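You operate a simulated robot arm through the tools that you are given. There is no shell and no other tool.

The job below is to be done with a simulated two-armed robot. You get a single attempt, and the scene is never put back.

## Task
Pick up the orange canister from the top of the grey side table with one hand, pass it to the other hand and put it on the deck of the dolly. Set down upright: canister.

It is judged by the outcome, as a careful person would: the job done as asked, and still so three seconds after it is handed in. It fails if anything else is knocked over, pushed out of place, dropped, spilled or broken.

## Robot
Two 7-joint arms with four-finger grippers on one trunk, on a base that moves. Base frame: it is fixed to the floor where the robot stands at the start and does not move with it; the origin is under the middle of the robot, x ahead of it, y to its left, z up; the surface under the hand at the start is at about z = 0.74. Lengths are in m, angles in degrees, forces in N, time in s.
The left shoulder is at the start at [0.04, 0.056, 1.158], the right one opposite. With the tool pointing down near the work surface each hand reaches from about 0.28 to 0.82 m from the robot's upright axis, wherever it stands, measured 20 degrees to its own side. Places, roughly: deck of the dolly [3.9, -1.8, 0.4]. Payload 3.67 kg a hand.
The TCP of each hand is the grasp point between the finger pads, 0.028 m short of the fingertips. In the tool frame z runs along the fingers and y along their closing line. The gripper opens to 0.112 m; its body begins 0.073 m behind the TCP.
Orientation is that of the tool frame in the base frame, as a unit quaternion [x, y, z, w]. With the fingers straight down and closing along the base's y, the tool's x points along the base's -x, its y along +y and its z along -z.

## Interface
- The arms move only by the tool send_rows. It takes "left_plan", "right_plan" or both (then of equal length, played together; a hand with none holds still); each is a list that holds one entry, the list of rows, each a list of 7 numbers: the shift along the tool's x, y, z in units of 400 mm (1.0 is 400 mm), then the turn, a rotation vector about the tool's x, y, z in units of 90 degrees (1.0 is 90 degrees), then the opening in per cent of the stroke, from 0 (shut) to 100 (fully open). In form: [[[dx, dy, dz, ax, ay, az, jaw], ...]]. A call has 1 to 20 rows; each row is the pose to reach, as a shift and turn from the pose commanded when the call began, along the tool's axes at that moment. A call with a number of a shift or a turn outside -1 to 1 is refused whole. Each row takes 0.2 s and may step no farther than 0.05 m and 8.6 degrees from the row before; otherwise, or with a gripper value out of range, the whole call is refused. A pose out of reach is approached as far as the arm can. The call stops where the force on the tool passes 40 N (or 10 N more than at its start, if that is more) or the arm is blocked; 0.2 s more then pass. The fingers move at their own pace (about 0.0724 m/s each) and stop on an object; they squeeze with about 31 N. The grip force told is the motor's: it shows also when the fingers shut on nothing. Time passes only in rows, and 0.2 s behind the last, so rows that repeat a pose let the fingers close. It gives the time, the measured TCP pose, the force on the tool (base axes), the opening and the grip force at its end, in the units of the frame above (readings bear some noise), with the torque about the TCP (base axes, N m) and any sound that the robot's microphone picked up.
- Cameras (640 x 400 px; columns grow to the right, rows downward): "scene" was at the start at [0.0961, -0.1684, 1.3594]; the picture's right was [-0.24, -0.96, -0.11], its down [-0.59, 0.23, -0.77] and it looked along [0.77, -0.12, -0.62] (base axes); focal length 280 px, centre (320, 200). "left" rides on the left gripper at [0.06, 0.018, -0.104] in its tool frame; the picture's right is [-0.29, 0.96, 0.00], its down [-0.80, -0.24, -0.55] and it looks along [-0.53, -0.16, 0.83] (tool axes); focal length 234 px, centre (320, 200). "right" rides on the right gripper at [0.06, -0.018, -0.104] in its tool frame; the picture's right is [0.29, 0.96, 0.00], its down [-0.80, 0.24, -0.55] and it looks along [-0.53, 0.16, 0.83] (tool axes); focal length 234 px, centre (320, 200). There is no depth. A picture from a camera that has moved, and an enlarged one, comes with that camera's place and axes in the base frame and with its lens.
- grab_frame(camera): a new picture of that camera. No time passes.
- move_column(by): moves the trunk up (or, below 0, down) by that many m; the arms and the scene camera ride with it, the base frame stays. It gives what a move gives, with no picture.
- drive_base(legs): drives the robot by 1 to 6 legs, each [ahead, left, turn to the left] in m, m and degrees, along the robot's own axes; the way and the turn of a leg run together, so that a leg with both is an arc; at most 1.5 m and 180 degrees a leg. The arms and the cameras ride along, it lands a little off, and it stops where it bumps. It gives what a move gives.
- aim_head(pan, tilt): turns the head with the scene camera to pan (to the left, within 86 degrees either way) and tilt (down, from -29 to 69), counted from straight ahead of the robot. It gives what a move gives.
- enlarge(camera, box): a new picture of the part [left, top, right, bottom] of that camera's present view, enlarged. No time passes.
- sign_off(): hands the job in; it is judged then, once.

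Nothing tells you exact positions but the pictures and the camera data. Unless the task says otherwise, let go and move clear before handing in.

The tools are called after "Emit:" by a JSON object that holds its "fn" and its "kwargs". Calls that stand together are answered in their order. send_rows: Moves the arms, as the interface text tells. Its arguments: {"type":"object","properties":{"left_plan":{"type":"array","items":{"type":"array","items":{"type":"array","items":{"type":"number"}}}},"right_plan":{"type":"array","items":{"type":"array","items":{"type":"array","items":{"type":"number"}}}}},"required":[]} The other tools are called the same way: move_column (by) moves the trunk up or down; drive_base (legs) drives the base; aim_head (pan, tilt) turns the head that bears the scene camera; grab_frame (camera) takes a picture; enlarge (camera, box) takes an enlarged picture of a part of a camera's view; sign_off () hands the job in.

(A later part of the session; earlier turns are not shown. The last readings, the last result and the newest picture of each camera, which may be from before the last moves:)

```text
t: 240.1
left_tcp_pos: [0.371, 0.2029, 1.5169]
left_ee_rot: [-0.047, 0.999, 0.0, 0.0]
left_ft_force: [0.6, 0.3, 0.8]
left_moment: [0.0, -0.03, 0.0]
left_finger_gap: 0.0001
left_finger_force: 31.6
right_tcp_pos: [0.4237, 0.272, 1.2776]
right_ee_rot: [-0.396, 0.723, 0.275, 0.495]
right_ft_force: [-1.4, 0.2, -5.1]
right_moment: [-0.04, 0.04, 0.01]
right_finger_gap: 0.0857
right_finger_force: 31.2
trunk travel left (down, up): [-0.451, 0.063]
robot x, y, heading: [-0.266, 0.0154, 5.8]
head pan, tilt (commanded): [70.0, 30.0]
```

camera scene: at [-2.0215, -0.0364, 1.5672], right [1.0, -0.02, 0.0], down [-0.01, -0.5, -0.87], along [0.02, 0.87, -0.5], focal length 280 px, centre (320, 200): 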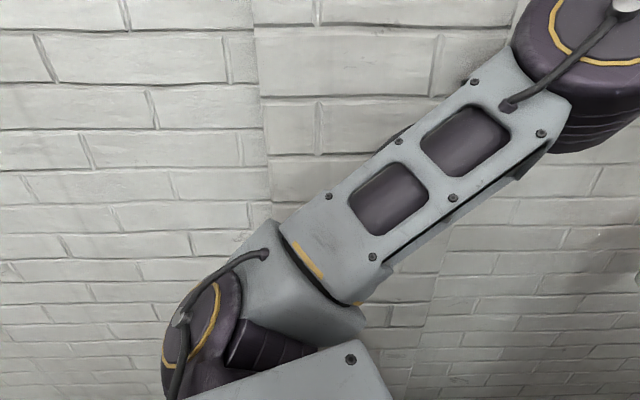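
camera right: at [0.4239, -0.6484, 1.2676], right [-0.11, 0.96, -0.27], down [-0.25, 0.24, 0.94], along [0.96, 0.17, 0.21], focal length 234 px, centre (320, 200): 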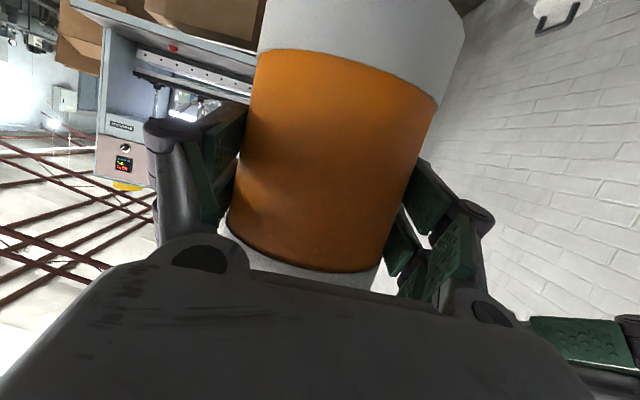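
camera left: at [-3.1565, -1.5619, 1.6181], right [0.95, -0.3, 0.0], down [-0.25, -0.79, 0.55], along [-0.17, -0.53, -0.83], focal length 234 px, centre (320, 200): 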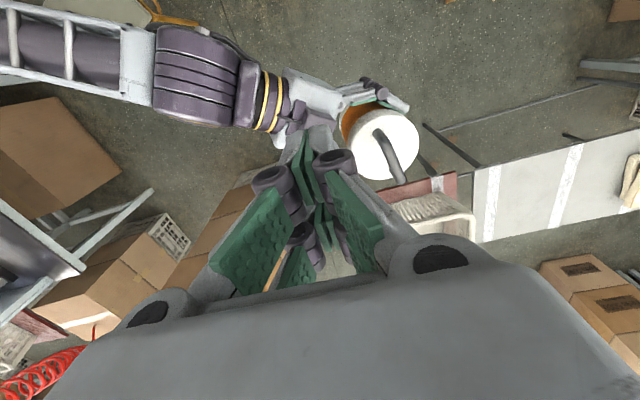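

Back at the start of the corridor. From here I can look at the table-leg/bench-leg gap from behind.

Emit:
{"fn": "aim_head", "kwargs": {"pan": -35, "tilt": 50}}

Emit:
{"fn": "grab_frame", "kwargs": {"camera": "scene"}}

Emit:
{"fn": "aim_head", "kwargs": {"pan": -70, "tilt": 60}}

Emit:
{"fn": "grab_frame", "kwargs": {"camera": "scene"}}

Emit:
{"fn": "grab_frame", "kwargs": {"camera": "left"}}

```text
t: 241.9
left_tcp_pos: [0.3724, 0.2015, 1.516]
left_ee_rot: [-0.046, 0.999, -0.001, 0.0]
left_ft_force: [0.3, 0.2, 0.5]
left_moment: [0.04, -0.01, 0.05]
left_finger_gap: 0.0001
left_finger_force: 30.7
right_tcp_pos: [0.425, 0.2729, 1.2765]
right_ee_rot: [-0.398, 0.723, 0.276, 0.493]
right_ft_force: [0.2, -0.4, -5.6]
right_moment: [-0.02, 0.02, 0.0]
right_finger_gap: 0.0857
right_finger_force: 31.5
trunk travel left (down, up): [-0.451, 0.063]
robot x, y, heading: [-0.2646, 0.0124, 5.8]
head pan, tilt (commanded): [-35.0, 50.0]
```

```text
taken
camera scene: at [-0.1774, -0.0223, 1.5377], right [-0.49, -0.87, 0.0], down [-0.67, 0.38, -0.64], along [0.56, -0.32, -0.77], focal length 280 px, centre (320, 200)
```

scene: 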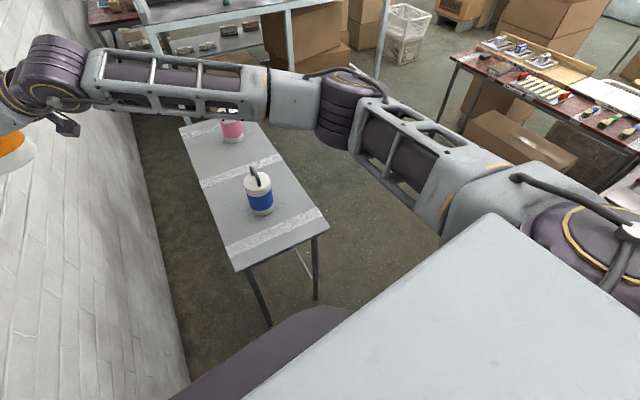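

```text
t: 242.9
left_tcp_pos: [0.3725, 0.2026, 1.5165]
left_ee_rot: [-0.046, 0.999, 0.001, 0.0]
left_ft_force: [0.0, -0.2, 0.6]
left_moment: [0.03, 0.0, 0.0]
left_finger_gap: 0.0
left_finger_force: 30.4
right_tcp_pos: [0.4248, 0.2728, 1.2763]
right_ee_rot: [-0.396, 0.723, 0.275, 0.495]
right_ft_force: [-0.3, 0.0, -5.6]
right_moment: [-0.05, 0.06, 0.03]
right_finger_gap: 0.0854
right_finger_force: 31.0
trunk travel left (down, up): [-0.451, 0.063]
robot x, y, heading: [-0.2662, 0.0109, 5.4]
head pan, tilt (commanded): [-70.0, 60.0]
```

```text
taken
camera scene: at [-0.2156, -0.0446, 1.5251], right [-0.9, -0.43, 0.0], down [-0.37, 0.78, -0.5], along [0.22, -0.45, -0.87], focal length 280 px, centre (320, 200)
```

scene: 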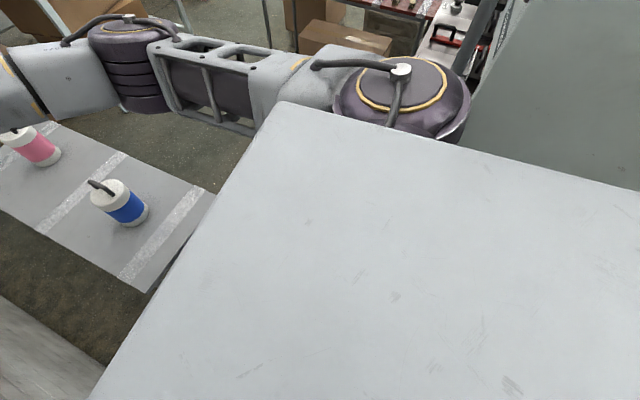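

```text
taken
camera left: at [0.3115, 0.2138, 1.6209], right [0.2, 0.98, 0.0], down [0.82, -0.17, 0.55], along [0.54, -0.11, -0.83], focal length 234 px, centre (320, 200)
```

left: 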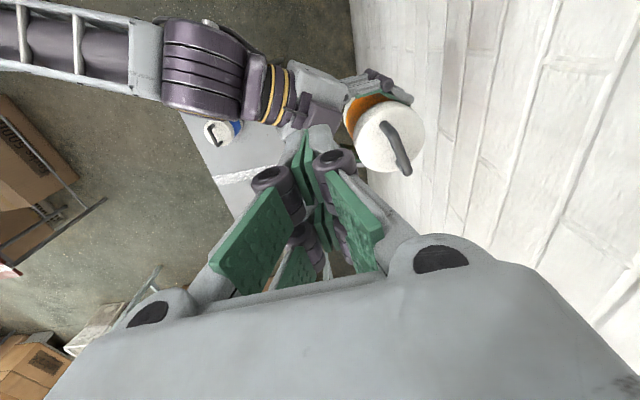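

The column and table-leg margins there come out negative once I account for the bellows' depth, so the aisle passage with the trunk lowered beneath the hose coil is the better option. First I'll tuck the left arm inward, and raise the canister slightly.

Emit:
{"fn": "send_rows", "kwargs": {"left_plan": [[[0.0, 0.0, -0.075, 0, 0, 0, 0], [0.025, -0.09, -0.075, 0, 0, 0, 0], [0.05, -0.18, -0.075, 0, 0, 0, 0], [0.075, -0.27, -0.075, 0, 0, 0, 0], [0.1, -0.36, -0.075, 0, 0, 0, 0], [0.125, -0.445, -0.075, 0, 0, 0, 0], [0.125, -0.445, -0.075, 0, 0, 0, 0]]], "right_plan": [[[-0.0175, 0, -0.0068, 0, 0, 0, 0], [-0.035, 0, -0.0135, 0, 0, 0, 0], [-0.0525, 0, -0.0203, 0, 0, 0, 0], [-0.07, 0, -0.027, 0, 0, 0, 0], [-0.07, 0, -0.027, 0, 0, 0, 0], [-0.07, 0, -0.027, 0, 0, 0, 0], [-0.07, 0, -0.027, 0, 0, 0, 0]]]}}

Emit:
{"fn": "aim_head", "kwargs": {"pan": 10, "tilt": 15}}

Emit:
{"fn": "grab_frame", "kwargs": {"camera": "scene"}}

```text
t: 244.5
left_tcp_pos: [0.3311, 0.0496, 1.5292]
left_ee_rot: [-0.046, 0.999, 0.001, 0.001]
left_ft_force: [1.1, 0.2, 0.4]
left_moment: [0.0, 0.0, -0.02]
left_finger_gap: 0.0001
left_finger_force: 31.1
left hand out of reach, approached as far as the arm can: row 1, 2, 3, 4, 5, 6, 7
right_tcp_pos: [0.4261, 0.2734, 1.3073]
right_ee_rot: [-0.397, 0.723, 0.276, 0.494]
right_ft_force: [0.4, 1.1, -5.6]
right_moment: [-0.05, 0.04, 0.03]
right_finger_gap: 0.0853
right_finger_force: 31.4
trunk travel left (down, up): [-0.451, 0.063]
robot x, y, heading: [-0.2669, 0.0147, 5.9]
head pan, tilt (commanded): [-70.0, 60.0]
```

```text
t: 246.0
left_tcp_pos: [0.3305, 0.0475, 1.5313]
left_ee_rot: [-0.046, 0.999, 0.0, 0.001]
left_ft_force: [1.0, 0.2, -0.3]
left_moment: [-0.02, 0.04, -0.01]
left_finger_gap: 0.0005
left_finger_force: 31.3
right_tcp_pos: [0.4251, 0.2722, 1.3069]
right_ee_rot: [-0.397, 0.722, 0.277, 0.494]
right_ft_force: [-0.1, 0.5, -5.2]
right_moment: [-0.05, 0.07, -0.02]
right_finger_gap: 0.0854
right_finger_force: 31.6
trunk travel left (down, up): [-0.451, 0.063]
robot x, y, heading: [-0.2611, 0.0128, 5.6]
head pan, tilt (commanded): [10.0, 15.0]
```

```text
taken
camera scene: at [-0.1543, 0.0403, 1.5913], right [0.27, -0.96, 0.0], down [-0.25, -0.07, -0.97], along [0.93, 0.26, -0.26], focal length 280 px, centre (320, 200)
```

scene: 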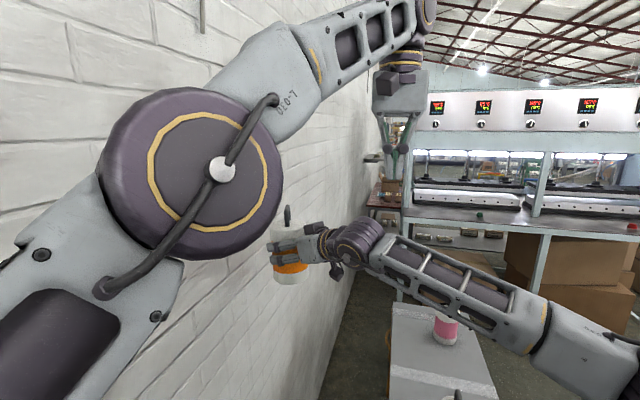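

The left elbow is now well in. Reversing along the corridor once more, following the recorded positions.

Emit:
{"fn": "drive_base", "kwargs": {"legs": [[-0.465, 0.045, 0], [-0.5, 0.042, 0]]}}

Emit:
{"fn": "drive_base", "kwargs": {"legs": [[-0.28, 0.0, 3]]}}

Emit:
{"fn": "drive_base", "kwargs": {"legs": [[-0.2, -0.012, 4]]}}

```text
t: 251.5
left_tcp_pos: [-0.6404, 0.0421, 1.5297]
left_ee_rot: [-0.048, 0.999, 0.0, 0.001]
left_ft_force: [0.6, -0.5, -0.2]
left_moment: [-0.01, 0.04, 0.02]
left_finger_gap: 0.0
left_finger_force: 31.0
right_tcp_pos: [-0.5473, 0.267, 1.3054]
right_ee_rot: [-0.4, 0.722, 0.278, 0.491]
right_ft_force: [-0.6, 0.8, -6.0]
right_moment: [-0.02, 0.05, -0.02]
right_finger_gap: 0.0854
right_finger_force: 31.1
trunk travel left (down, up): [-0.451, 0.063]
robot x, y, heading: [-1.2365, 0.0077, 5.9]
head pan, tilt (commanded): [10.0, 15.0]
```

```text
t: 253.5
left_tcp_pos: [-0.9188, 0.0367, 1.5297]
left_ee_rot: [-0.074, 0.997, 0.0, 0.0]
left_ft_force: [0.7, -0.4, -0.3]
left_moment: [-0.01, 0.03, -0.01]
left_finger_gap: 0.0
left_finger_force: 30.7
right_tcp_pos: [-0.8374, 0.2661, 1.3048]
right_ee_rot: [-0.417, 0.712, 0.289, 0.485]
right_ft_force: [0.2, 0.8, -5.8]
right_moment: [-0.03, 0.0, 0.06]
right_finger_gap: 0.0857
right_finger_force: 30.7
trunk travel left (down, up): [-0.451, 0.063]
robot x, y, heading: [-1.5152, -0.0316, 8.8]
head pan, tilt (commanded): [10.0, 15.0]
```

```text
t: 255.1
left_tcp_pos: [-1.1182, 0.0263, 1.5289]
left_ee_rot: [-0.107, 0.994, -0.001, -0.002]
left_ft_force: [-0.2, 0.1, 0.6]
left_moment: [-0.02, 0.03, -0.02]
left_finger_gap: 0.0
left_finger_force: 30.6
right_tcp_pos: [-1.0507, 0.2612, 1.3044]
right_ee_rot: [-0.44, 0.699, 0.305, 0.475]
right_ft_force: [0.2, -0.2, -5.9]
right_moment: [-0.03, 0.01, 0.03]
right_finger_gap: 0.0854
right_finger_force: 30.9
trunk travel left (down, up): [-0.451, 0.063]
robot x, y, heading: [-1.7102, -0.0798, 12.7]
head pan, tilt (commanded): [10.0, 15.0]
```

Emit:
{"fn": "drive_base", "kwargs": {"legs": [[-0.095, 0.034, 0]]}}

Emit:
{"fn": "drive_base", "kwargs": {"legs": [[-0.13, 0.025, 4]]}}

Emit:
{"fn": "drive_base", "kwargs": {"legs": [[-0.11, 0.005, 1]]}}

```text
t: 256.3
left_tcp_pos: [-1.2142, 0.0394, 1.5263]
left_ee_rot: [-0.108, 0.994, 0.0, -0.001]
left_ft_force: [1.2, 0.2, -0.4]
left_moment: [0.01, 0.04, -0.02]
left_finger_gap: 0.0
left_finger_force: 31.1
right_tcp_pos: [-1.1473, 0.2719, 1.3027]
right_ee_rot: [-0.44, 0.7, 0.305, 0.473]
right_ft_force: [0.5, -0.3, -6.2]
right_moment: [0.0, 0.05, 0.06]
right_finger_gap: 0.0856
right_finger_force: 30.7
trunk travel left (down, up): [-0.451, 0.063]
robot x, y, heading: [-1.8076, -0.0671, 12.5]
head pan, tilt (commanded): [10.0, 15.0]
```

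```text
t: 257.6
left_tcp_pos: [-1.3585, 0.0714, 1.5278]
left_ee_rot: [-0.142, 0.99, 0.001, -0.002]
left_ft_force: [-0.2, -0.2, 0.2]
left_moment: [0.0, 0.03, 0.04]
left_finger_gap: 0.0
left_finger_force: 31.5
right_tcp_pos: [-1.3063, 0.3092, 1.3021]
right_ee_rot: [-0.464, 0.683, 0.321, 0.463]
right_ft_force: [0.0, 0.7, -5.8]
right_moment: [-0.03, 0.03, 0.03]
right_finger_gap: 0.0855
right_finger_force: 30.9
trunk travel left (down, up): [-0.451, 0.063]
robot x, y, heading: [-1.9396, -0.0714, 16.9]
head pan, tilt (commanded): [10.0, 15.0]
```

```text
t: 258.8
left_tcp_pos: [-1.4654, 0.0546, 1.5269]
left_ee_rot: [-0.151, 0.989, 0.001, -0.002]
left_ft_force: [-0.2, 0.0, -0.7]
left_moment: [-0.03, 0.03, 0.0]
left_finger_gap: 0.0001
left_finger_force: 31.1
right_tcp_pos: [-1.4185, 0.293, 1.3014]
right_ee_rot: [-0.47, 0.68, 0.324, 0.46]
right_ft_force: [0.2, -0.5, -5.8]
right_moment: [-0.04, 0.01, 0.05]
right_finger_gap: 0.0854
right_finger_force: 30.7
trunk travel left (down, up): [-0.451, 0.063]
robot x, y, heading: [-2.044, -0.1057, 17.8]
head pan, tilt (commanded): [10.0, 15.0]
```

Emit:
{"fn": "drive_base", "kwargs": {"legs": [[-0.152, 0.038, 0]]}}

Emit:
{"fn": "drive_base", "kwargs": {"legs": [[-0.16, -0.09, 0], [-0.42, -0.1, 0]]}}

Emit:
{"fn": "drive_base", "kwargs": {"legs": [[-0.74, -0.265, 0]]}}

```text
t: 260.2
left_tcp_pos: [-1.6217, 0.0437, 1.5266]
left_ee_rot: [-0.15, 0.989, 0.001, -0.002]
left_ft_force: [0.3, -1.0, -0.1]
left_moment: [-0.02, 0.02, 0.0]
left_finger_gap: 0.0
left_finger_force: 30.9
right_tcp_pos: [-1.5735, 0.2805, 1.3025]
right_ee_rot: [-0.47, 0.68, 0.324, 0.46]
right_ft_force: [0.5, 0.2, -5.4]
right_moment: [-0.03, 0.0, 0.02]
right_finger_gap: 0.0854
right_finger_force: 30.6
trunk travel left (down, up): [-0.451, 0.063]
robot x, y, heading: [-2.1998, -0.1152, 17.7]
head pan, tilt (commanded): [10.0, 15.0]
```

```text
t: 264.0
left_tcp_pos: [-2.1133, -0.3111, 1.5266]
left_ee_rot: [-0.15, 0.989, 0.0, -0.001]
left_ft_force: [0.6, 0.1, 0.4]
left_moment: [0.03, 0.05, 0.03]
left_finger_gap: 0.0002
left_finger_force: 30.8
right_tcp_pos: [-2.0652, -0.0729, 1.3023]
right_ee_rot: [-0.469, 0.681, 0.322, 0.461]
right_ft_force: [-0.2, -0.1, -6.0]
right_moment: [-0.05, -0.02, 0.02]
right_finger_gap: 0.0855
right_finger_force: 30.8
trunk travel left (down, up): [-0.451, 0.063]
robot x, y, heading: [-2.694, -0.4694, 17.7]
head pan, tilt (commanded): [10.0, 15.0]
```

```text
t: 268.2
left_tcp_pos: [-2.7411, -0.7838, 1.5276]
left_ee_rot: [-0.15, 0.989, 0.001, -0.002]
left_ft_force: [0.3, -0.9, 0.8]
left_moment: [-0.02, 0.02, 0.0]
left_finger_gap: 0.0001
left_finger_force: 30.8
right_tcp_pos: [-2.6924, -0.5474, 1.3012]
right_ee_rot: [-0.468, 0.681, 0.322, 0.462]
right_ft_force: [-0.7, -0.4, -5.4]
right_moment: [-0.04, 0.0, -0.02]
right_finger_gap: 0.0854
right_finger_force: 31.3
trunk travel left (down, up): [-0.451, 0.063]
robot x, y, heading: [-3.3192, -0.9433, 17.3]
head pan, tilt (commanded): [10.0, 15.0]
```

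Back in the aisle. Turning to face +y and taking the lane to the gap again.

Emit:
{"fn": "drive_base", "kwargs": {"legs": [[0, 0, 74]]}}

Emit:
{"fn": "drive_base", "kwargs": {"legs": [[-0.75, 0.12, 0]]}}

Emit:
{"fn": "drive_base", "kwargs": {"legs": [[-0.04, 0.45, 0], [0.0, 0.4, 0]]}}

```text
t: 272.1
left_tcp_pos: [-3.3086, -0.3445, 1.5275]
left_ee_rot: [0.714, -0.7, -0.001, 0.0]
left_ft_force: [0.4, -0.3, -0.6]
left_moment: [0.04, 0.0, -0.02]
left_finger_gap: 0.0
left_finger_force: 30.8
right_tcp_pos: [-3.5223, -0.2308, 1.3039]
right_ee_rot: [0.783, -0.263, -0.536, -0.175]
right_ft_force: [0.9, -0.3, -4.4]
right_moment: [-0.02, -0.05, -0.04]
right_finger_gap: 0.0855
right_finger_force: 30.9
trunk travel left (down, up): [-0.451, 0.063]
robot x, y, heading: [-3.3196, -0.9439, 91.4]
head pan, tilt (commanded): [10.0, 15.0]
```

```text
t: 276.3
left_tcp_pos: [-3.4071, -1.0969, 1.5266]
left_ee_rot: [0.709, -0.705, 0.0, 0.001]
left_ft_force: [0.7, 0.1, 0.1]
left_moment: [0.03, -0.02, -0.03]
left_finger_gap: 0.0
left_finger_force: 30.7
right_tcp_pos: [-3.6181, -0.9813, 1.3023]
right_ee_rot: [0.782, -0.268, -0.534, -0.178]
right_ft_force: [0.5, 0.0, -5.0]
right_moment: [-0.02, -0.05, 0.02]
right_finger_gap: 0.0857
right_finger_force: 31.2
trunk travel left (down, up): [-0.451, 0.063]
robot x, y, heading: [-3.424, -1.6957, 90.4]
head pan, tilt (commanded): [10.0, 15.0]
```

```text
t: 281.2
left_tcp_pos: [-4.2513, -1.1453, 1.5271]
left_ee_rot: [0.709, -0.705, 0.0, 0.001]
left_ft_force: [0.5, 0.0, -0.7]
left_moment: [-0.01, 0.05, 0.03]
left_finger_gap: 0.0
left_finger_force: 31.0
right_tcp_pos: [-4.4637, -1.0298, 1.3019]
right_ee_rot: [0.782, -0.269, -0.534, -0.179]
right_ft_force: [0.7, 0.1, -5.9]
right_moment: [-0.06, -0.06, 0.05]
right_finger_gap: 0.0854
right_finger_force: 31.1
trunk travel left (down, up): [-0.451, 0.063]
robot x, y, heading: [-4.2734, -1.7442, 90.9]
head pan, tilt (commanded): [10.0, 15.0]
```

Lowering the trunk 0.2 m here, then a fresh look at the hose coil from this lower viewpoint.

Emit:
{"fn": "move_column", "kwargs": {"by": -0.2}}

Emit:
{"fn": "aim_head", "kwargs": {"pan": 86, "tilt": 15}}

Emit:
{"fn": "grab_frame", "kwargs": {"camera": "scene"}}

Emit:
{"fn": "enlarge", "kwargs": {"camera": "scene", "box": [0, 60, 220, 280]}}

```text
t: 283.4
left_tcp_pos: [-4.2525, -1.1462, 1.3262]
left_ee_rot: [0.708, -0.706, 0.0, 0.001]
left_ft_force: [0.5, 0.0, 0.9]
left_moment: [-0.02, 0.02, -0.05]
left_finger_gap: 0.0
left_finger_force: 31.0
right_tcp_pos: [-4.4648, -1.0296, 1.103]
right_ee_rot: [0.782, -0.268, -0.533, -0.179]
right_ft_force: [-0.3, 0.1, -5.6]
right_moment: [-0.05, -0.05, 0.03]
right_finger_gap: 0.0855
right_finger_force: 31.1
trunk travel left (down, up): [-0.251, 0.263]
robot x, y, heading: [-4.2708, -1.7413, 90.7]
head pan, tilt (commanded): [10.0, 15.0]
```

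```text
t: 284.8
left_tcp_pos: [-4.2528, -1.1449, 1.327]
left_ee_rot: [0.709, -0.705, 0.0, 0.002]
left_ft_force: [-0.3, 0.6, 0.7]
left_moment: [0.0, 0.01, -0.02]
left_finger_gap: 0.0
left_finger_force: 30.3
right_tcp_pos: [-4.4646, -1.0308, 1.1019]
right_ee_rot: [0.782, -0.268, -0.533, -0.179]
right_ft_force: [-0.1, -0.2, -5.0]
right_moment: [-0.03, -0.05, 0.0]
right_finger_gap: 0.0852
right_finger_force: 30.9
trunk travel left (down, up): [-0.251, 0.263]
robot x, y, heading: [-4.2629, -1.745, 90.4]
head pan, tilt (commanded): [85.9, 15.0]
```

```text
taken
camera scene: at [-4.3638, -1.7171, 1.3914], right [0.06, 1.0, 0.0], down [0.26, -0.02, -0.97], along [-0.96, 0.06, -0.26], focal length 280 px, centre (320, 200)
```

scene: 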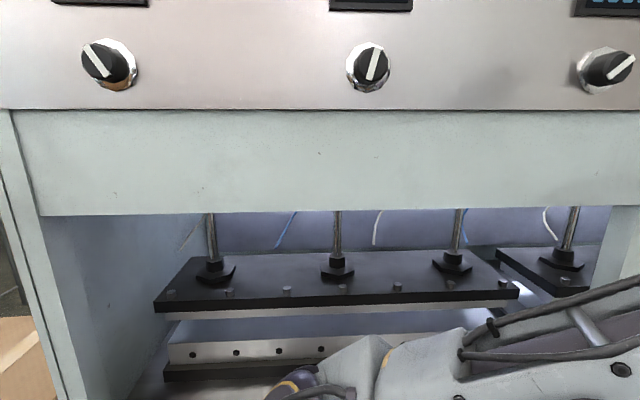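

```text
1.82 times, centred on (110, 170) of scene
camera zoom: at [-4.3638, -1.7171, 1.3914], right [0.06, 1.0, 0.0], down [0.26, -0.02, -0.97], along [-0.96, 0.06, -0.26], focal length 510 px, centre (702, 254)
```

zoom: 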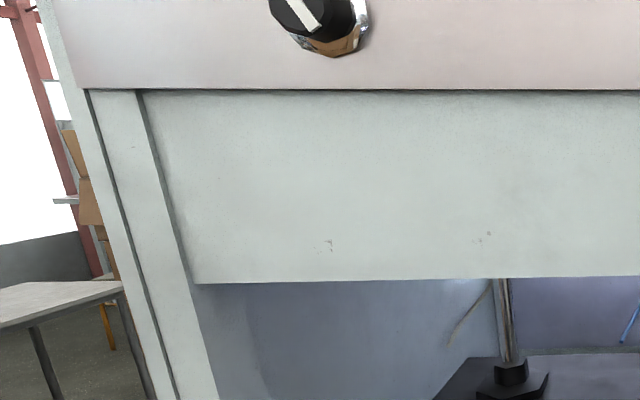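

Emit:
{"fn": "drive_base", "kwargs": {"legs": [[-0.25, 0.064, 5]]}}

Emit:
{"fn": "aim_head", "kwargs": {"pan": 86, "tilt": 20}}

Emit:
{"fn": "grab_frame", "kwargs": {"camera": "scene"}}

Emit:
{"fn": "aim_head", "kwargs": {"pan": -86, "tilt": 20}}

Emit:
{"fn": "grab_frame", "kwargs": {"camera": "scene"}}

```text
t: 286.7
left_tcp_pos: [-4.3552, -1.397, 1.3267]
left_ee_rot: [0.739, -0.674, 0.0, 0.001]
left_ft_force: [0.3, -0.3, 0.8]
left_moment: [0.02, 0.0, 0.02]
left_finger_gap: 0.0
left_finger_force: 31.2
right_tcp_pos: [-4.5766, -1.2987, 1.1026]
right_ee_rot: [0.794, -0.235, -0.54, -0.155]
right_ft_force: [-0.5, -0.1, -5.2]
right_moment: [-0.04, -0.08, 0.0]
right_finger_gap: 0.0857
right_finger_force: 31.3
trunk travel left (down, up): [-0.251, 0.263]
robot x, y, heading: [-4.3204, -1.9943, 95.9]
head pan, tilt (commanded): [85.9, 15.0]
```

```text
t: 287.4
left_tcp_pos: [-4.3554, -1.3974, 1.3274]
left_ee_rot: [0.739, -0.674, 0.001, 0.001]
left_ft_force: [-0.6, 0.3, -0.4]
left_moment: [-0.01, -0.03, 0.02]
left_finger_gap: 0.0
left_finger_force: 31.0
right_tcp_pos: [-4.5755, -1.3007, 1.1016]
right_ee_rot: [0.793, -0.234, -0.541, -0.155]
right_ft_force: [-0.3, -0.1, -4.7]
right_moment: [-0.01, -0.06, 0.01]
right_finger_gap: 0.0851
right_finger_force: 31.3
trunk travel left (down, up): [-0.251, 0.263]
robot x, y, heading: [-4.3196, -1.9941, 95.5]
head pan, tilt (commanded): [85.9, 20.0]
```

```text
taken
camera scene: at [-4.4165, -1.9764, 1.3833], right [-0.03, 1.0, 0.0], down [0.34, 0.01, -0.94], along [-0.94, -0.03, -0.34], focal length 280 px, centre (320, 200)
```

scene: 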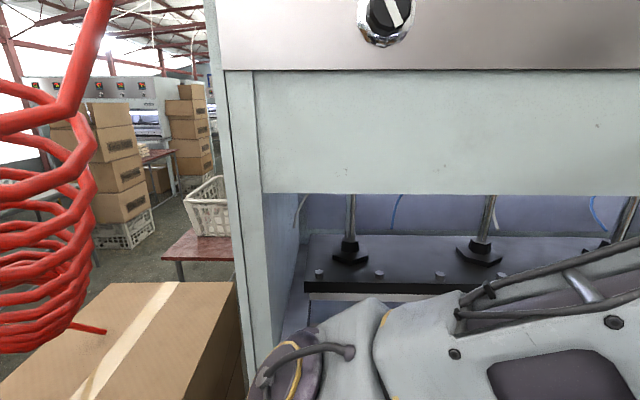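

```text
t: 289.9
left_tcp_pos: [-4.3557, -1.3957, 1.3275]
left_ee_rot: [0.739, -0.674, 0.0, 0.001]
left_ft_force: [0.1, -0.2, 0.2]
left_moment: [-0.01, -0.02, 0.0]
left_finger_gap: 0.0
left_finger_force: 30.8
right_tcp_pos: [-4.5759, -1.2989, 1.101]
right_ee_rot: [0.793, -0.235, -0.54, -0.156]
right_ft_force: [-1.2, 0.1, -5.7]
right_moment: [-0.03, -0.04, 0.01]
right_finger_gap: 0.0858
right_finger_force: 30.7
trunk travel left (down, up): [-0.251, 0.263]
robot x, y, heading: [-4.3232, -1.9938, 95.5]
head pan, tilt (commanded): [-85.9, 20.0]
```

```text
taken
camera scene: at [-4.2315, -1.9575, 1.3832], right [0.17, -0.99, 0.0], down [-0.34, -0.06, -0.94], along [0.93, 0.16, -0.34], focal length 280 px, centre (320, 200)
```

scene: 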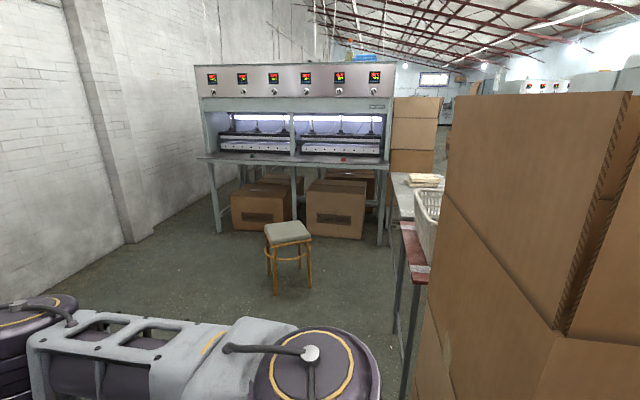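

The coil hangs from about z 1.37 down to 1.1, over the box. I'll back to y≈-2.2, just short of it, then lower further so my shoulders pass underneath.

Emit:
{"fn": "drive_base", "kwargs": {"legs": [[-0.2, 0.034, 0]]}}

Emit:
{"fn": "grab_frame", "kwargs": {"camera": "scene"}}

Emit:
{"fn": "aim_head", "kwargs": {"pan": 86, "tilt": 25}}

Emit:
{"fn": "grab_frame", "kwargs": {"camera": "scene"}}

```text
t: 291.6
left_tcp_pos: [-4.3703, -1.6001, 1.3274]
left_ee_rot: [0.739, -0.674, 0.001, 0.002]
left_ft_force: [-0.9, 0.3, -0.8]
left_moment: [-0.05, 0.02, -0.04]
left_finger_gap: 0.0
left_finger_force: 30.8
right_tcp_pos: [-4.5908, -1.5016, 1.1004]
right_ee_rot: [0.793, -0.235, -0.54, -0.156]
right_ft_force: [-0.6, -0.8, -5.1]
right_moment: [-0.02, -0.02, 0.0]
right_finger_gap: 0.0854
right_finger_force: 30.1
trunk travel left (down, up): [-0.251, 0.263]
robot x, y, heading: [-4.3352, -2.1971, 95.5]
head pan, tilt (commanded): [-85.9, 20.0]
```

```text
taken
camera scene: at [-4.2458, -2.1604, 1.3832], right [0.17, -0.99, 0.0], down [-0.34, -0.06, -0.94], along [0.93, 0.16, -0.34], focal length 280 px, centre (320, 200)
```

scene: 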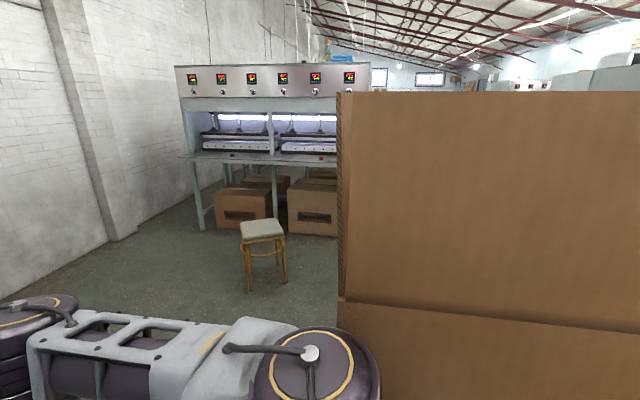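

```text
t: 294.2
left_tcp_pos: [-4.3689, -1.5989, 1.3274]
left_ee_rot: [0.739, -0.674, 0.0, 0.001]
left_ft_force: [-0.9, -0.2, 0.6]
left_moment: [-0.04, 0.03, 0.03]
left_finger_gap: 0.0003
left_finger_force: 31.4
right_tcp_pos: [-4.59, -1.5012, 1.1011]
right_ee_rot: [0.794, -0.234, -0.54, -0.154]
right_ft_force: [0.7, 0.4, -6.2]
right_moment: [-0.03, -0.01, 0.04]
right_finger_gap: 0.0857
right_finger_force: 30.7
trunk travel left (down, up): [-0.251, 0.263]
robot x, y, heading: [-4.3361, -2.1955, 95.6]
head pan, tilt (commanded): [85.9, 25.0]
```

```text
taken
camera scene: at [-4.4297, -2.1782, 1.3751], right [-0.03, 1.0, 0.0], down [0.42, 0.01, -0.91], along [-0.91, -0.02, -0.42], focal length 280 px, centre (320, 200)
```

scene: 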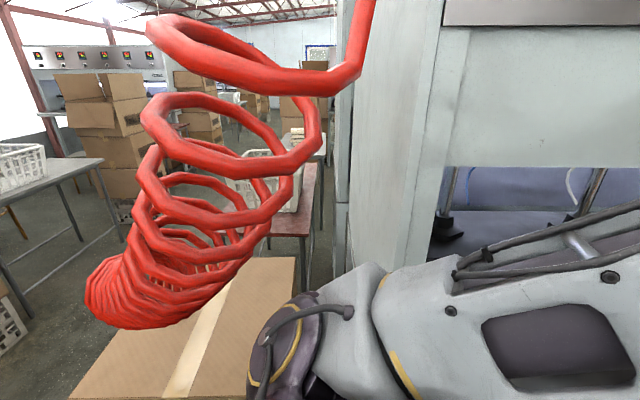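

The coil's lowest loops are at z≈1.13, so with the trunk 0.15 m lower my shoulders pass under it. First I'll square up to 90° to narrow my profile, then adjust the right hand and lower.

Emit:
{"fn": "drive_base", "kwargs": {"legs": [[0, 0, -5.4]]}}

Emit:
{"fn": "aim_head", "kwargs": {"pan": -86, "tilt": 35}}

Emit:
{"fn": "grab_frame", "kwargs": {"camera": "scene"}}

```text
t: 295.1
left_tcp_pos: [-4.3122, -1.5993, 1.3283]
left_ee_rot: [-0.706, 0.708, 0.0, -0.001]
left_ft_force: [0.0, 0.6, -0.6]
left_moment: [-0.04, -0.01, -0.01]
left_finger_gap: 0.0
left_finger_force: 31.5
right_tcp_pos: [-4.5239, -1.4816, 1.1012]
right_ee_rot: [0.781, -0.272, -0.532, -0.181]
right_ft_force: [0.8, 0.3, -4.8]
right_moment: [-0.04, -0.01, -0.01]
right_finger_gap: 0.0855
right_finger_force: 31.3
trunk travel left (down, up): [-0.251, 0.263]
robot x, y, heading: [-4.3359, -2.1962, 90.0]
head pan, tilt (commanded): [85.9, 25.0]
```

```text
t: 297.7
left_tcp_pos: [-4.3142, -1.5988, 1.327]
left_ee_rot: [-0.706, 0.709, 0.0, -0.001]
left_ft_force: [0.1, 0.7, 0.7]
left_moment: [0.01, 0.01, -0.02]
left_finger_gap: 0.0
left_finger_force: 31.0
right_tcp_pos: [-4.5236, -1.4818, 1.1019]
right_ee_rot: [0.781, -0.271, -0.532, -0.181]
right_ft_force: [0.3, 0.5, -5.9]
right_moment: [-0.03, -0.02, -0.01]
right_finger_gap: 0.0855
right_finger_force: 31.2
trunk travel left (down, up): [-0.251, 0.263]
robot x, y, heading: [-4.3348, -2.1995, 90.0]
head pan, tilt (commanded): [-85.9, 35.0]
```

```text
taken
camera scene: at [-4.248, -2.1693, 1.3594], right [0.07, -1.0, 0.0], down [-0.57, -0.04, -0.82], along [0.82, 0.06, -0.57], focal length 280 px, centre (320, 200)
```

scene: 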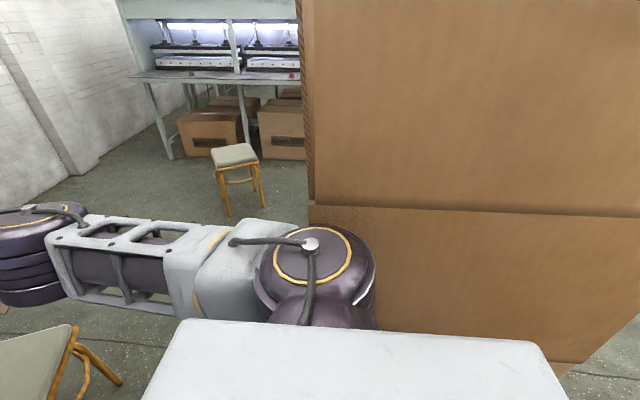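

The stack is only 0.38 m deep (back at y≈-2.54), which helps. I'll raise the canister a little and shift both hands, then lower the trunk.

Emit:
{"fn": "send_rows", "kwargs": {"left_plan": [[[0, -0.05, 0, 0, 0, 0, 0], [0, -0.1, 0, 0, 0, 0, 0], [0, -0.15, 0, 0, 0, 0, 0], [0, -0.15, 0, 0, 0, 0, 0], [0, -0.15, 0, 0, 0, 0, 0]]], "right_plan": [[[-0.055, 0.031, 0.0035, 0, 0, 0, 0], [-0.11, 0.0625, 0.007, 0, 0, 0, 0], [-0.165, 0.094, 0.0105, 0, 0, 0, 0], [-0.2195, 0.125, 0.014, 0, 0, 0, 0], [-0.2195, 0.125, 0.014, 0, 0, 0, 0]]]}}

Emit:
{"fn": "move_column", "kwargs": {"by": -0.15}}

Emit:
{"fn": "aim_head", "kwargs": {"pan": 86, "tilt": 15}}

Emit:
{"fn": "grab_frame", "kwargs": {"camera": "scene"}}

```text
t: 298.9
left_tcp_pos: [-4.2767, -1.6154, 1.3266]
left_ee_rot: [0.714, -0.7, 0.01, -0.008]
left_ft_force: [0.0, 1.3, -0.5]
left_moment: [-0.03, 0.02, -0.02]
left_finger_gap: 0.0001
left_finger_force: 31.1
left hand out of reach, approached as far as the arm can: row 1, 2, 3, 4, 5
right_tcp_pos: [-4.5828, -1.496, 1.1808]
right_ee_rot: [0.781, -0.272, -0.532, -0.181]
right_ft_force: [0.1, 0.7, -4.7]
right_moment: [-0.01, -0.05, 0.0]
right_finger_gap: 0.0856
right_finger_force: 30.7
trunk travel left (down, up): [-0.251, 0.263]
robot x, y, heading: [-4.3341, -2.1975, 89.9]
head pan, tilt (commanded): [-85.9, 35.0]
```

```text
t: 300.7
left_tcp_pos: [-4.2755, -1.6125, 1.1747]
left_ee_rot: [0.714, -0.7, 0.009, -0.006]
left_ft_force: [-0.7, -0.3, 0.2]
left_moment: [0.0, 0.03, -0.01]
left_finger_gap: 0.0
left_finger_force: 31.0
right_tcp_pos: [-4.5819, -1.4965, 1.0302]
right_ee_rot: [0.781, -0.272, -0.532, -0.181]
right_ft_force: [0.2, -0.8, -5.9]
right_moment: [-0.02, -0.05, 0.01]
right_finger_gap: 0.0858
right_finger_force: 30.6
trunk travel left (down, up): [-0.101, 0.413]
robot x, y, heading: [-4.3367, -2.1943, 90.3]
head pan, tilt (commanded): [-85.9, 35.0]
```

```text
t: 303.3
left_tcp_pos: [-4.2756, -1.6134, 1.1729]
left_ee_rot: [0.714, -0.7, 0.011, -0.005]
left_ft_force: [0.7, 0.0, -0.4]
left_moment: [-0.02, 0.02, -0.03]
left_finger_gap: 0.0
left_finger_force: 30.8
right_tcp_pos: [-4.5828, -1.4964, 1.0303]
right_ee_rot: [0.781, -0.273, -0.532, -0.182]
right_ft_force: [0.1, -1.2, -5.6]
right_moment: [-0.02, -0.04, 0.01]
right_finger_gap: 0.0855
right_finger_force: 31.0
trunk travel left (down, up): [-0.101, 0.413]
robot x, y, heading: [-4.3359, -2.1972, 90.3]
head pan, tilt (commanded): [85.9, 15.0]
```

```text
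taken
camera scene: at [-4.4291, -2.1694, 1.2405], right [0.07, 1.0, 0.0], down [0.26, -0.02, -0.97], along [-0.96, 0.07, -0.26], focal length 280 px, centre (320, 200)
```

scene: 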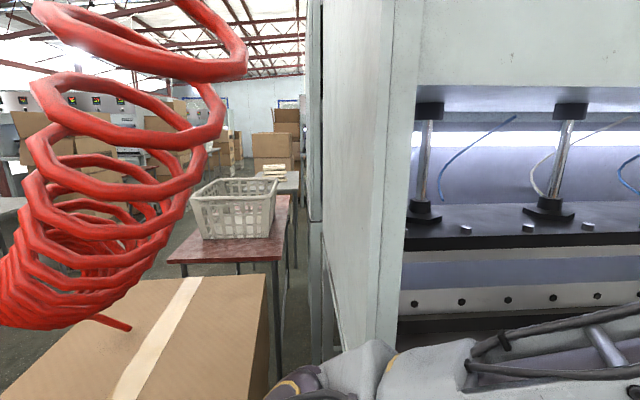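

The trunk is down, shoulders about at 1.07 m. I'll go 4 cm lower for more room under the coil, then back through slowly.

Emit:
{"fn": "move_column", "kwargs": {"by": -0.04}}

Emit:
{"fn": "drive_base", "kwargs": {"legs": [[-0.13, 0.0, 0]]}}

Emit:
{"fn": "grab_frame", "kwargs": {"camera": "scene"}}

Emit:
{"fn": "aim_head", "kwargs": {"pan": -86, "tilt": 30}}

Emit:
{"fn": "grab_frame", "kwargs": {"camera": "scene"}}

```text
t: 304.1
left_tcp_pos: [-4.275, -1.6133, 1.1321]
left_ee_rot: [0.714, -0.7, 0.01, -0.005]
left_ft_force: [-0.8, -0.7, 0.2]
left_moment: [0.04, -0.02, 0.03]
left_finger_gap: 0.0
left_finger_force: 31.5
right_tcp_pos: [-4.5821, -1.4969, 0.99]
right_ee_rot: [0.781, -0.271, -0.533, -0.181]
right_ft_force: [0.2, -0.4, -5.4]
right_moment: [-0.03, -0.07, -0.02]
right_finger_gap: 0.0853
right_finger_force: 30.7
trunk travel left (down, up): [-0.061, 0.453]
robot x, y, heading: [-4.3365, -2.1993, 89.9]
head pan, tilt (commanded): [85.9, 15.0]
```

```text
t: 305.4
left_tcp_pos: [-4.2748, -1.7456, 1.1331]
left_ee_rot: [0.713, -0.701, 0.01, -0.005]
left_ft_force: [0.0, -0.6, 0.2]
left_moment: [0.02, 0.01, 0.01]
left_finger_gap: 0.0001
left_finger_force: 31.3
right_tcp_pos: [-4.5828, -1.6285, 0.9914]
right_ee_rot: [0.781, -0.272, -0.532, -0.181]
right_ft_force: [0.8, -1.6, -4.7]
right_moment: [-0.03, -0.05, 0.0]
right_finger_gap: 0.0857
right_finger_force: 30.5
trunk travel left (down, up): [-0.061, 0.453]
robot x, y, heading: [-4.3358, -2.3285, 89.8]
head pan, tilt (commanded): [85.9, 15.0]
```

```text
taken
camera scene: at [-4.4288, -2.3018, 1.2002], right [0.07, 1.0, 0.0], down [0.26, -0.02, -0.97], along [-0.96, 0.07, -0.26], focal length 280 px, centre (320, 200)
```

scene: 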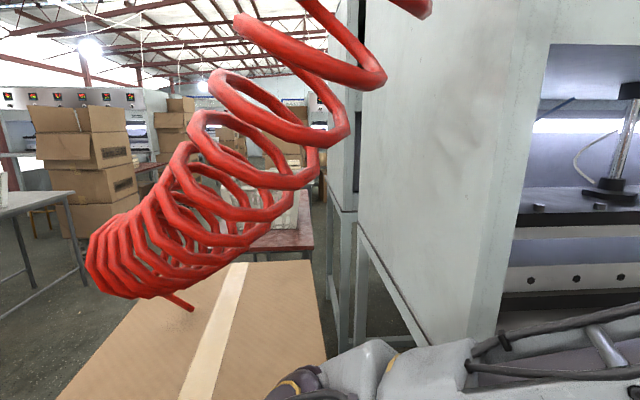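

```text
t: 308.0
left_tcp_pos: [-4.277, -1.7428, 1.1327]
left_ee_rot: [0.714, -0.7, 0.011, -0.007]
left_ft_force: [0.2, 0.2, 0.2]
left_moment: [-0.03, -0.02, 0.03]
left_finger_gap: 0.0
left_finger_force: 30.9
right_tcp_pos: [-4.5808, -1.6271, 0.9891]
right_ee_rot: [0.781, -0.272, -0.532, -0.182]
right_ft_force: [0.1, -0.6, -4.5]
right_moment: [-0.05, -0.03, -0.02]
right_finger_gap: 0.0854
right_finger_force: 30.6
trunk travel left (down, up): [-0.061, 0.453]
robot x, y, heading: [-4.3356, -2.3309, 89.8]
head pan, tilt (commanded): [-85.9, 30.0]
```

```text
taken
camera scene: at [-4.2455, -2.3003, 1.1759], right [0.07, -1.0, 0.0], down [-0.5, -0.04, -0.87], along [0.86, 0.06, -0.5], focal length 280 px, centre (320, 200)
```

scene: 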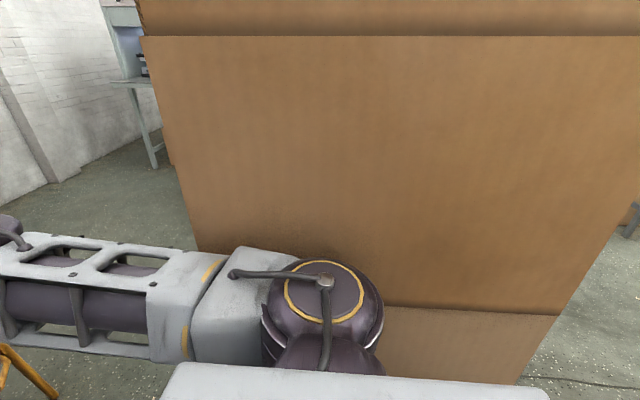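

Everything clears: the coil's nearest loops are a few centimetres off the left shoulder, and the stack a few on the right. Continuing back.

Emit:
{"fn": "drive_base", "kwargs": {"legs": [[-0.15, 0.0, 0]]}}

Emit:
{"fn": "drive_base", "kwargs": {"legs": [[-0.15, 0.0, 0]]}}

Emit:
{"fn": "grab_frame", "kwargs": {"camera": "scene"}}

Emit:
{"fn": "aim_head", "kwargs": {"pan": 75, "tilt": 25}}

Emit:
{"fn": "grab_frame", "kwargs": {"camera": "scene"}}

```text
t: 309.4
left_tcp_pos: [-4.2777, -1.8946, 1.1339]
left_ee_rot: [0.714, -0.7, 0.011, -0.006]
left_ft_force: [0.6, -0.5, 0.1]
left_moment: [0.03, 0.01, 0.0]
left_finger_gap: 0.0001
left_finger_force: 30.8
right_tcp_pos: [-4.5807, -1.7793, 0.9902]
right_ee_rot: [0.781, -0.272, -0.532, -0.182]
right_ft_force: [-0.3, 0.4, -4.2]
right_moment: [-0.07, -0.07, -0.04]
right_finger_gap: 0.0855
right_finger_force: 31.4
trunk travel left (down, up): [-0.061, 0.453]
robot x, y, heading: [-4.3358, -2.4781, 90.1]
head pan, tilt (commanded): [-85.9, 30.0]
```

```text
t: 310.8
left_tcp_pos: [-4.2763, -2.0444, 1.1346]
left_ee_rot: [0.714, -0.7, 0.012, -0.006]
left_ft_force: [0.5, 0.2, -0.1]
left_moment: [0.03, -0.02, 0.02]
left_finger_gap: 0.0001
left_finger_force: 30.7
right_tcp_pos: [-4.5794, -1.9279, 0.9909]
right_ee_rot: [0.78, -0.273, -0.532, -0.183]
right_ft_force: [-0.1, -1.6, -5.1]
right_moment: [-0.06, -0.07, -0.03]
right_finger_gap: 0.0857
right_finger_force: 31.3
trunk travel left (down, up): [-0.061, 0.453]
robot x, y, heading: [-4.3406, -2.6274, 90.0]
head pan, tilt (commanded): [-85.9, 30.0]
```

```text
taken
camera scene: at [-4.2453, -2.6017, 1.176], right [0.07, -1.0, 0.0], down [-0.5, -0.03, -0.87], along [0.86, 0.06, -0.5], focal length 280 px, centre (320, 200)
```

scene: 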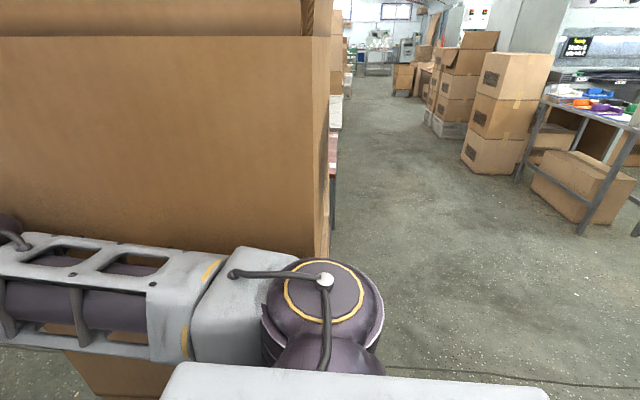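

```text
t: 313.3
left_tcp_pos: [-4.2773, -2.0424, 1.1332]
left_ee_rot: [0.714, -0.7, 0.012, -0.006]
left_ft_force: [0.1, -0.3, -0.7]
left_moment: [-0.01, 0.01, 0.05]
left_finger_gap: 0.0001
left_finger_force: 31.1
right_tcp_pos: [-4.5805, -1.9265, 0.9893]
right_ee_rot: [0.78, -0.273, -0.532, -0.182]
right_ft_force: [-0.5, 0.5, -4.6]
right_moment: [-0.03, -0.05, 0.02]
right_finger_gap: 0.0856
right_finger_force: 31.5
trunk travel left (down, up): [-0.061, 0.453]
robot x, y, heading: [-4.3332, -2.6272, 90.0]
head pan, tilt (commanded): [75.0, 25.0]
```

```text
taken
camera scene: at [-4.4245, -2.5826, 1.1838], right [0.26, 0.97, 0.0], down [0.41, -0.11, -0.91], along [-0.88, 0.24, -0.42], focal length 280 px, centre (320, 200)
```

scene: 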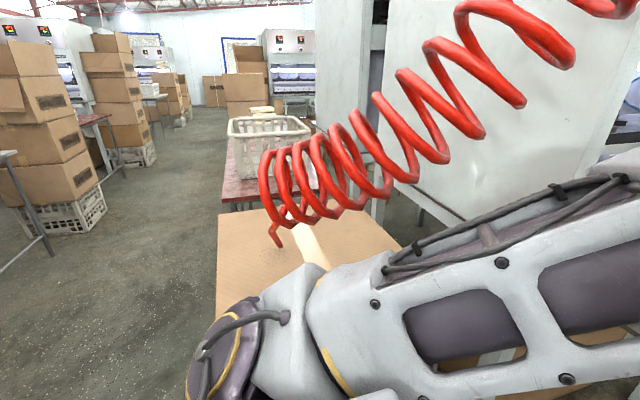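

Through — the main aisle lies open to the +x side. Before the right elbow passes the stack's back edge, I'll check its clearance.

Emit:
{"fn": "aim_head", "kwargs": {"pan": -50, "tilt": 35}}

Emit:
{"fn": "grab_frame", "kwargs": {"camera": "scene"}}

Emit:
{"fn": "aim_head", "kwargs": {"pan": 30, "tilt": 25}}

Emit:
{"fn": "grab_frame", "kwargs": {"camera": "scene"}}

```text
t: 315.3
left_tcp_pos: [-4.2762, -2.0429, 1.1337]
left_ee_rot: [0.715, -0.699, 0.012, -0.007]
left_ft_force: [-0.5, 0.1, 0.4]
left_moment: [-0.01, -0.01, 0.04]
left_finger_gap: 0.0001
left_finger_force: 30.8
right_tcp_pos: [-4.58, -1.9272, 0.99]
right_ee_rot: [0.78, -0.272, -0.533, -0.182]
right_ft_force: [0.3, 0.2, -5.2]
right_moment: [-0.01, -0.02, 0.0]
right_finger_gap: 0.0856
right_finger_force: 30.7
trunk travel left (down, up): [-0.061, 0.453]
robot x, y, heading: [-4.3318, -2.6299, 89.8]
head pan, tilt (commanded): [-50.0, 35.0]
```

```text
taken
camera scene: at [-4.2681, -2.55, 1.1681], right [0.64, -0.77, 0.0], down [-0.44, -0.37, -0.82], along [0.63, 0.53, -0.57], focal length 280 px, centre (320, 200)
```

scene: 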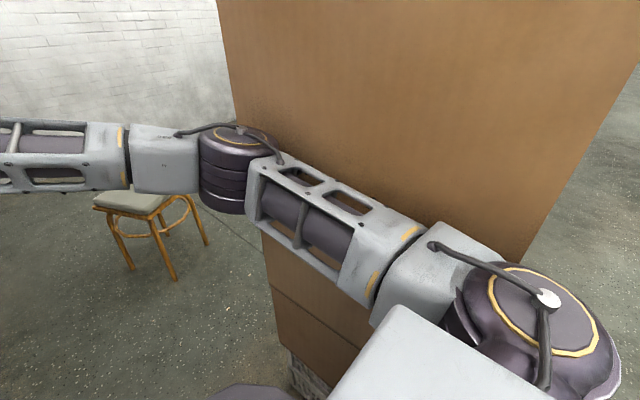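

```text
t: 316.8
left_tcp_pos: [-4.2774, -2.0431, 1.1329]
left_ee_rot: [0.714, -0.7, 0.012, -0.006]
left_ft_force: [0.1, 0.2, 0.1]
left_moment: [-0.04, 0.02, 0.01]
left_finger_gap: 0.0003
left_finger_force: 31.0
right_tcp_pos: [-4.5805, -1.9266, 0.99]
right_ee_rot: [0.78, -0.272, -0.533, -0.182]
right_ft_force: [0.2, 0.6, -4.6]
right_moment: [0.01, -0.01, 0.01]
right_finger_gap: 0.0854
right_finger_force: 31.4
trunk travel left (down, up): [-0.061, 0.453]
robot x, y, heading: [-4.3315, -2.6262, 89.8]
head pan, tilt (commanded): [30.0, 25.0]
```

```text
taken
camera scene: at [-4.3815, -2.5267, 1.1838], right [0.87, 0.5, 0.0], down [0.21, -0.37, -0.91], along [-0.45, 0.79, -0.42], focal length 280 px, centre (320, 200)
```

scene: 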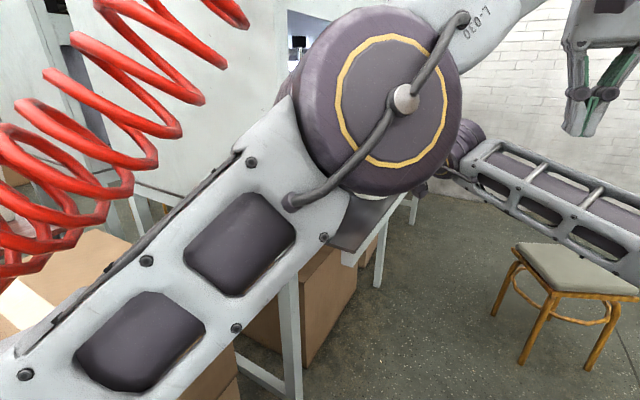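

The right elbow has about a centimetre and a half to spare beside the stack. I'll back 10 cm, then ease left for more room.

Emit:
{"fn": "drive_base", "kwargs": {"legs": [[-0.1, 0.008, 0]]}}

Emit:
{"fn": "drive_base", "kwargs": {"legs": [[-0.08, 0.015, 0]]}}

Emit:
{"fn": "aim_head", "kwargs": {"pan": 60, "tilt": 25}}

Emit:
{"fn": "grab_frame", "kwargs": {"camera": "scene"}}

```text
t: 318.0
left_tcp_pos: [-4.2848, -2.144, 1.1335]
left_ee_rot: [0.714, -0.7, 0.011, -0.007]
left_ft_force: [0.2, -0.3, 0.5]
left_moment: [0.02, -0.02, 0.02]
left_finger_gap: 0.0
left_finger_force: 31.2
right_tcp_pos: [-4.5875, -2.0278, 0.991]
right_ee_rot: [0.78, -0.273, -0.532, -0.182]
right_ft_force: [0.3, -0.3, -5.0]
right_moment: [-0.05, -0.07, -0.05]
right_finger_gap: 0.0857
right_finger_force: 31.2
trunk travel left (down, up): [-0.061, 0.453]
robot x, y, heading: [-4.3407, -2.7256, 89.7]
head pan, tilt (commanded): [30.0, 25.0]
```

```text
t: 319.1
left_tcp_pos: [-4.3003, -2.2243, 1.1344]
left_ee_rot: [0.715, -0.699, 0.012, -0.007]
left_ft_force: [0.4, -0.4, 0.3]
left_moment: [0.02, 0.0, 0.01]
left_finger_gap: 0.0
left_finger_force: 31.1
right_tcp_pos: [-4.6032, -2.1093, 0.9911]
right_ee_rot: [0.78, -0.273, -0.532, -0.183]
right_ft_force: [0.2, -0.1, -4.0]
right_moment: [-0.03, -0.08, -0.07]
right_finger_gap: 0.0854
right_finger_force: 30.9
trunk travel left (down, up): [-0.061, 0.453]
robot x, y, heading: [-4.3576, -2.8081, 89.8]
head pan, tilt (commanded): [30.0, 25.0]
```

```text
t: 320.0
left_tcp_pos: [-4.3007, -2.2225, 1.1333]
left_ee_rot: [0.715, -0.699, 0.012, -0.006]
left_ft_force: [0.2, -0.4, 0.6]
left_moment: [0.01, 0.02, -0.01]
left_finger_gap: 0.0
left_finger_force: 31.0
right_tcp_pos: [-4.6045, -2.1079, 0.9902]
right_ee_rot: [0.78, -0.272, -0.533, -0.182]
right_ft_force: [-1.0, -0.3, -5.3]
right_moment: [-0.06, 0.0, -0.01]
right_finger_gap: 0.0854
right_finger_force: 30.8
trunk travel left (down, up): [-0.061, 0.453]
robot x, y, heading: [-4.3582, -2.8079, 90.1]
head pan, tilt (commanded): [60.0, 25.0]
```

```text
taken
camera scene: at [-4.4385, -2.7408, 1.1838], right [0.5, 0.86, 0.0], down [0.37, -0.21, -0.91], along [-0.78, 0.45, -0.42], focal length 280 px, centre (320, 200)
```

scene: 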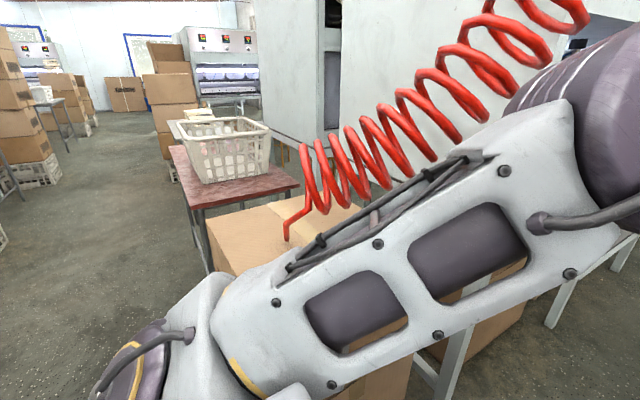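

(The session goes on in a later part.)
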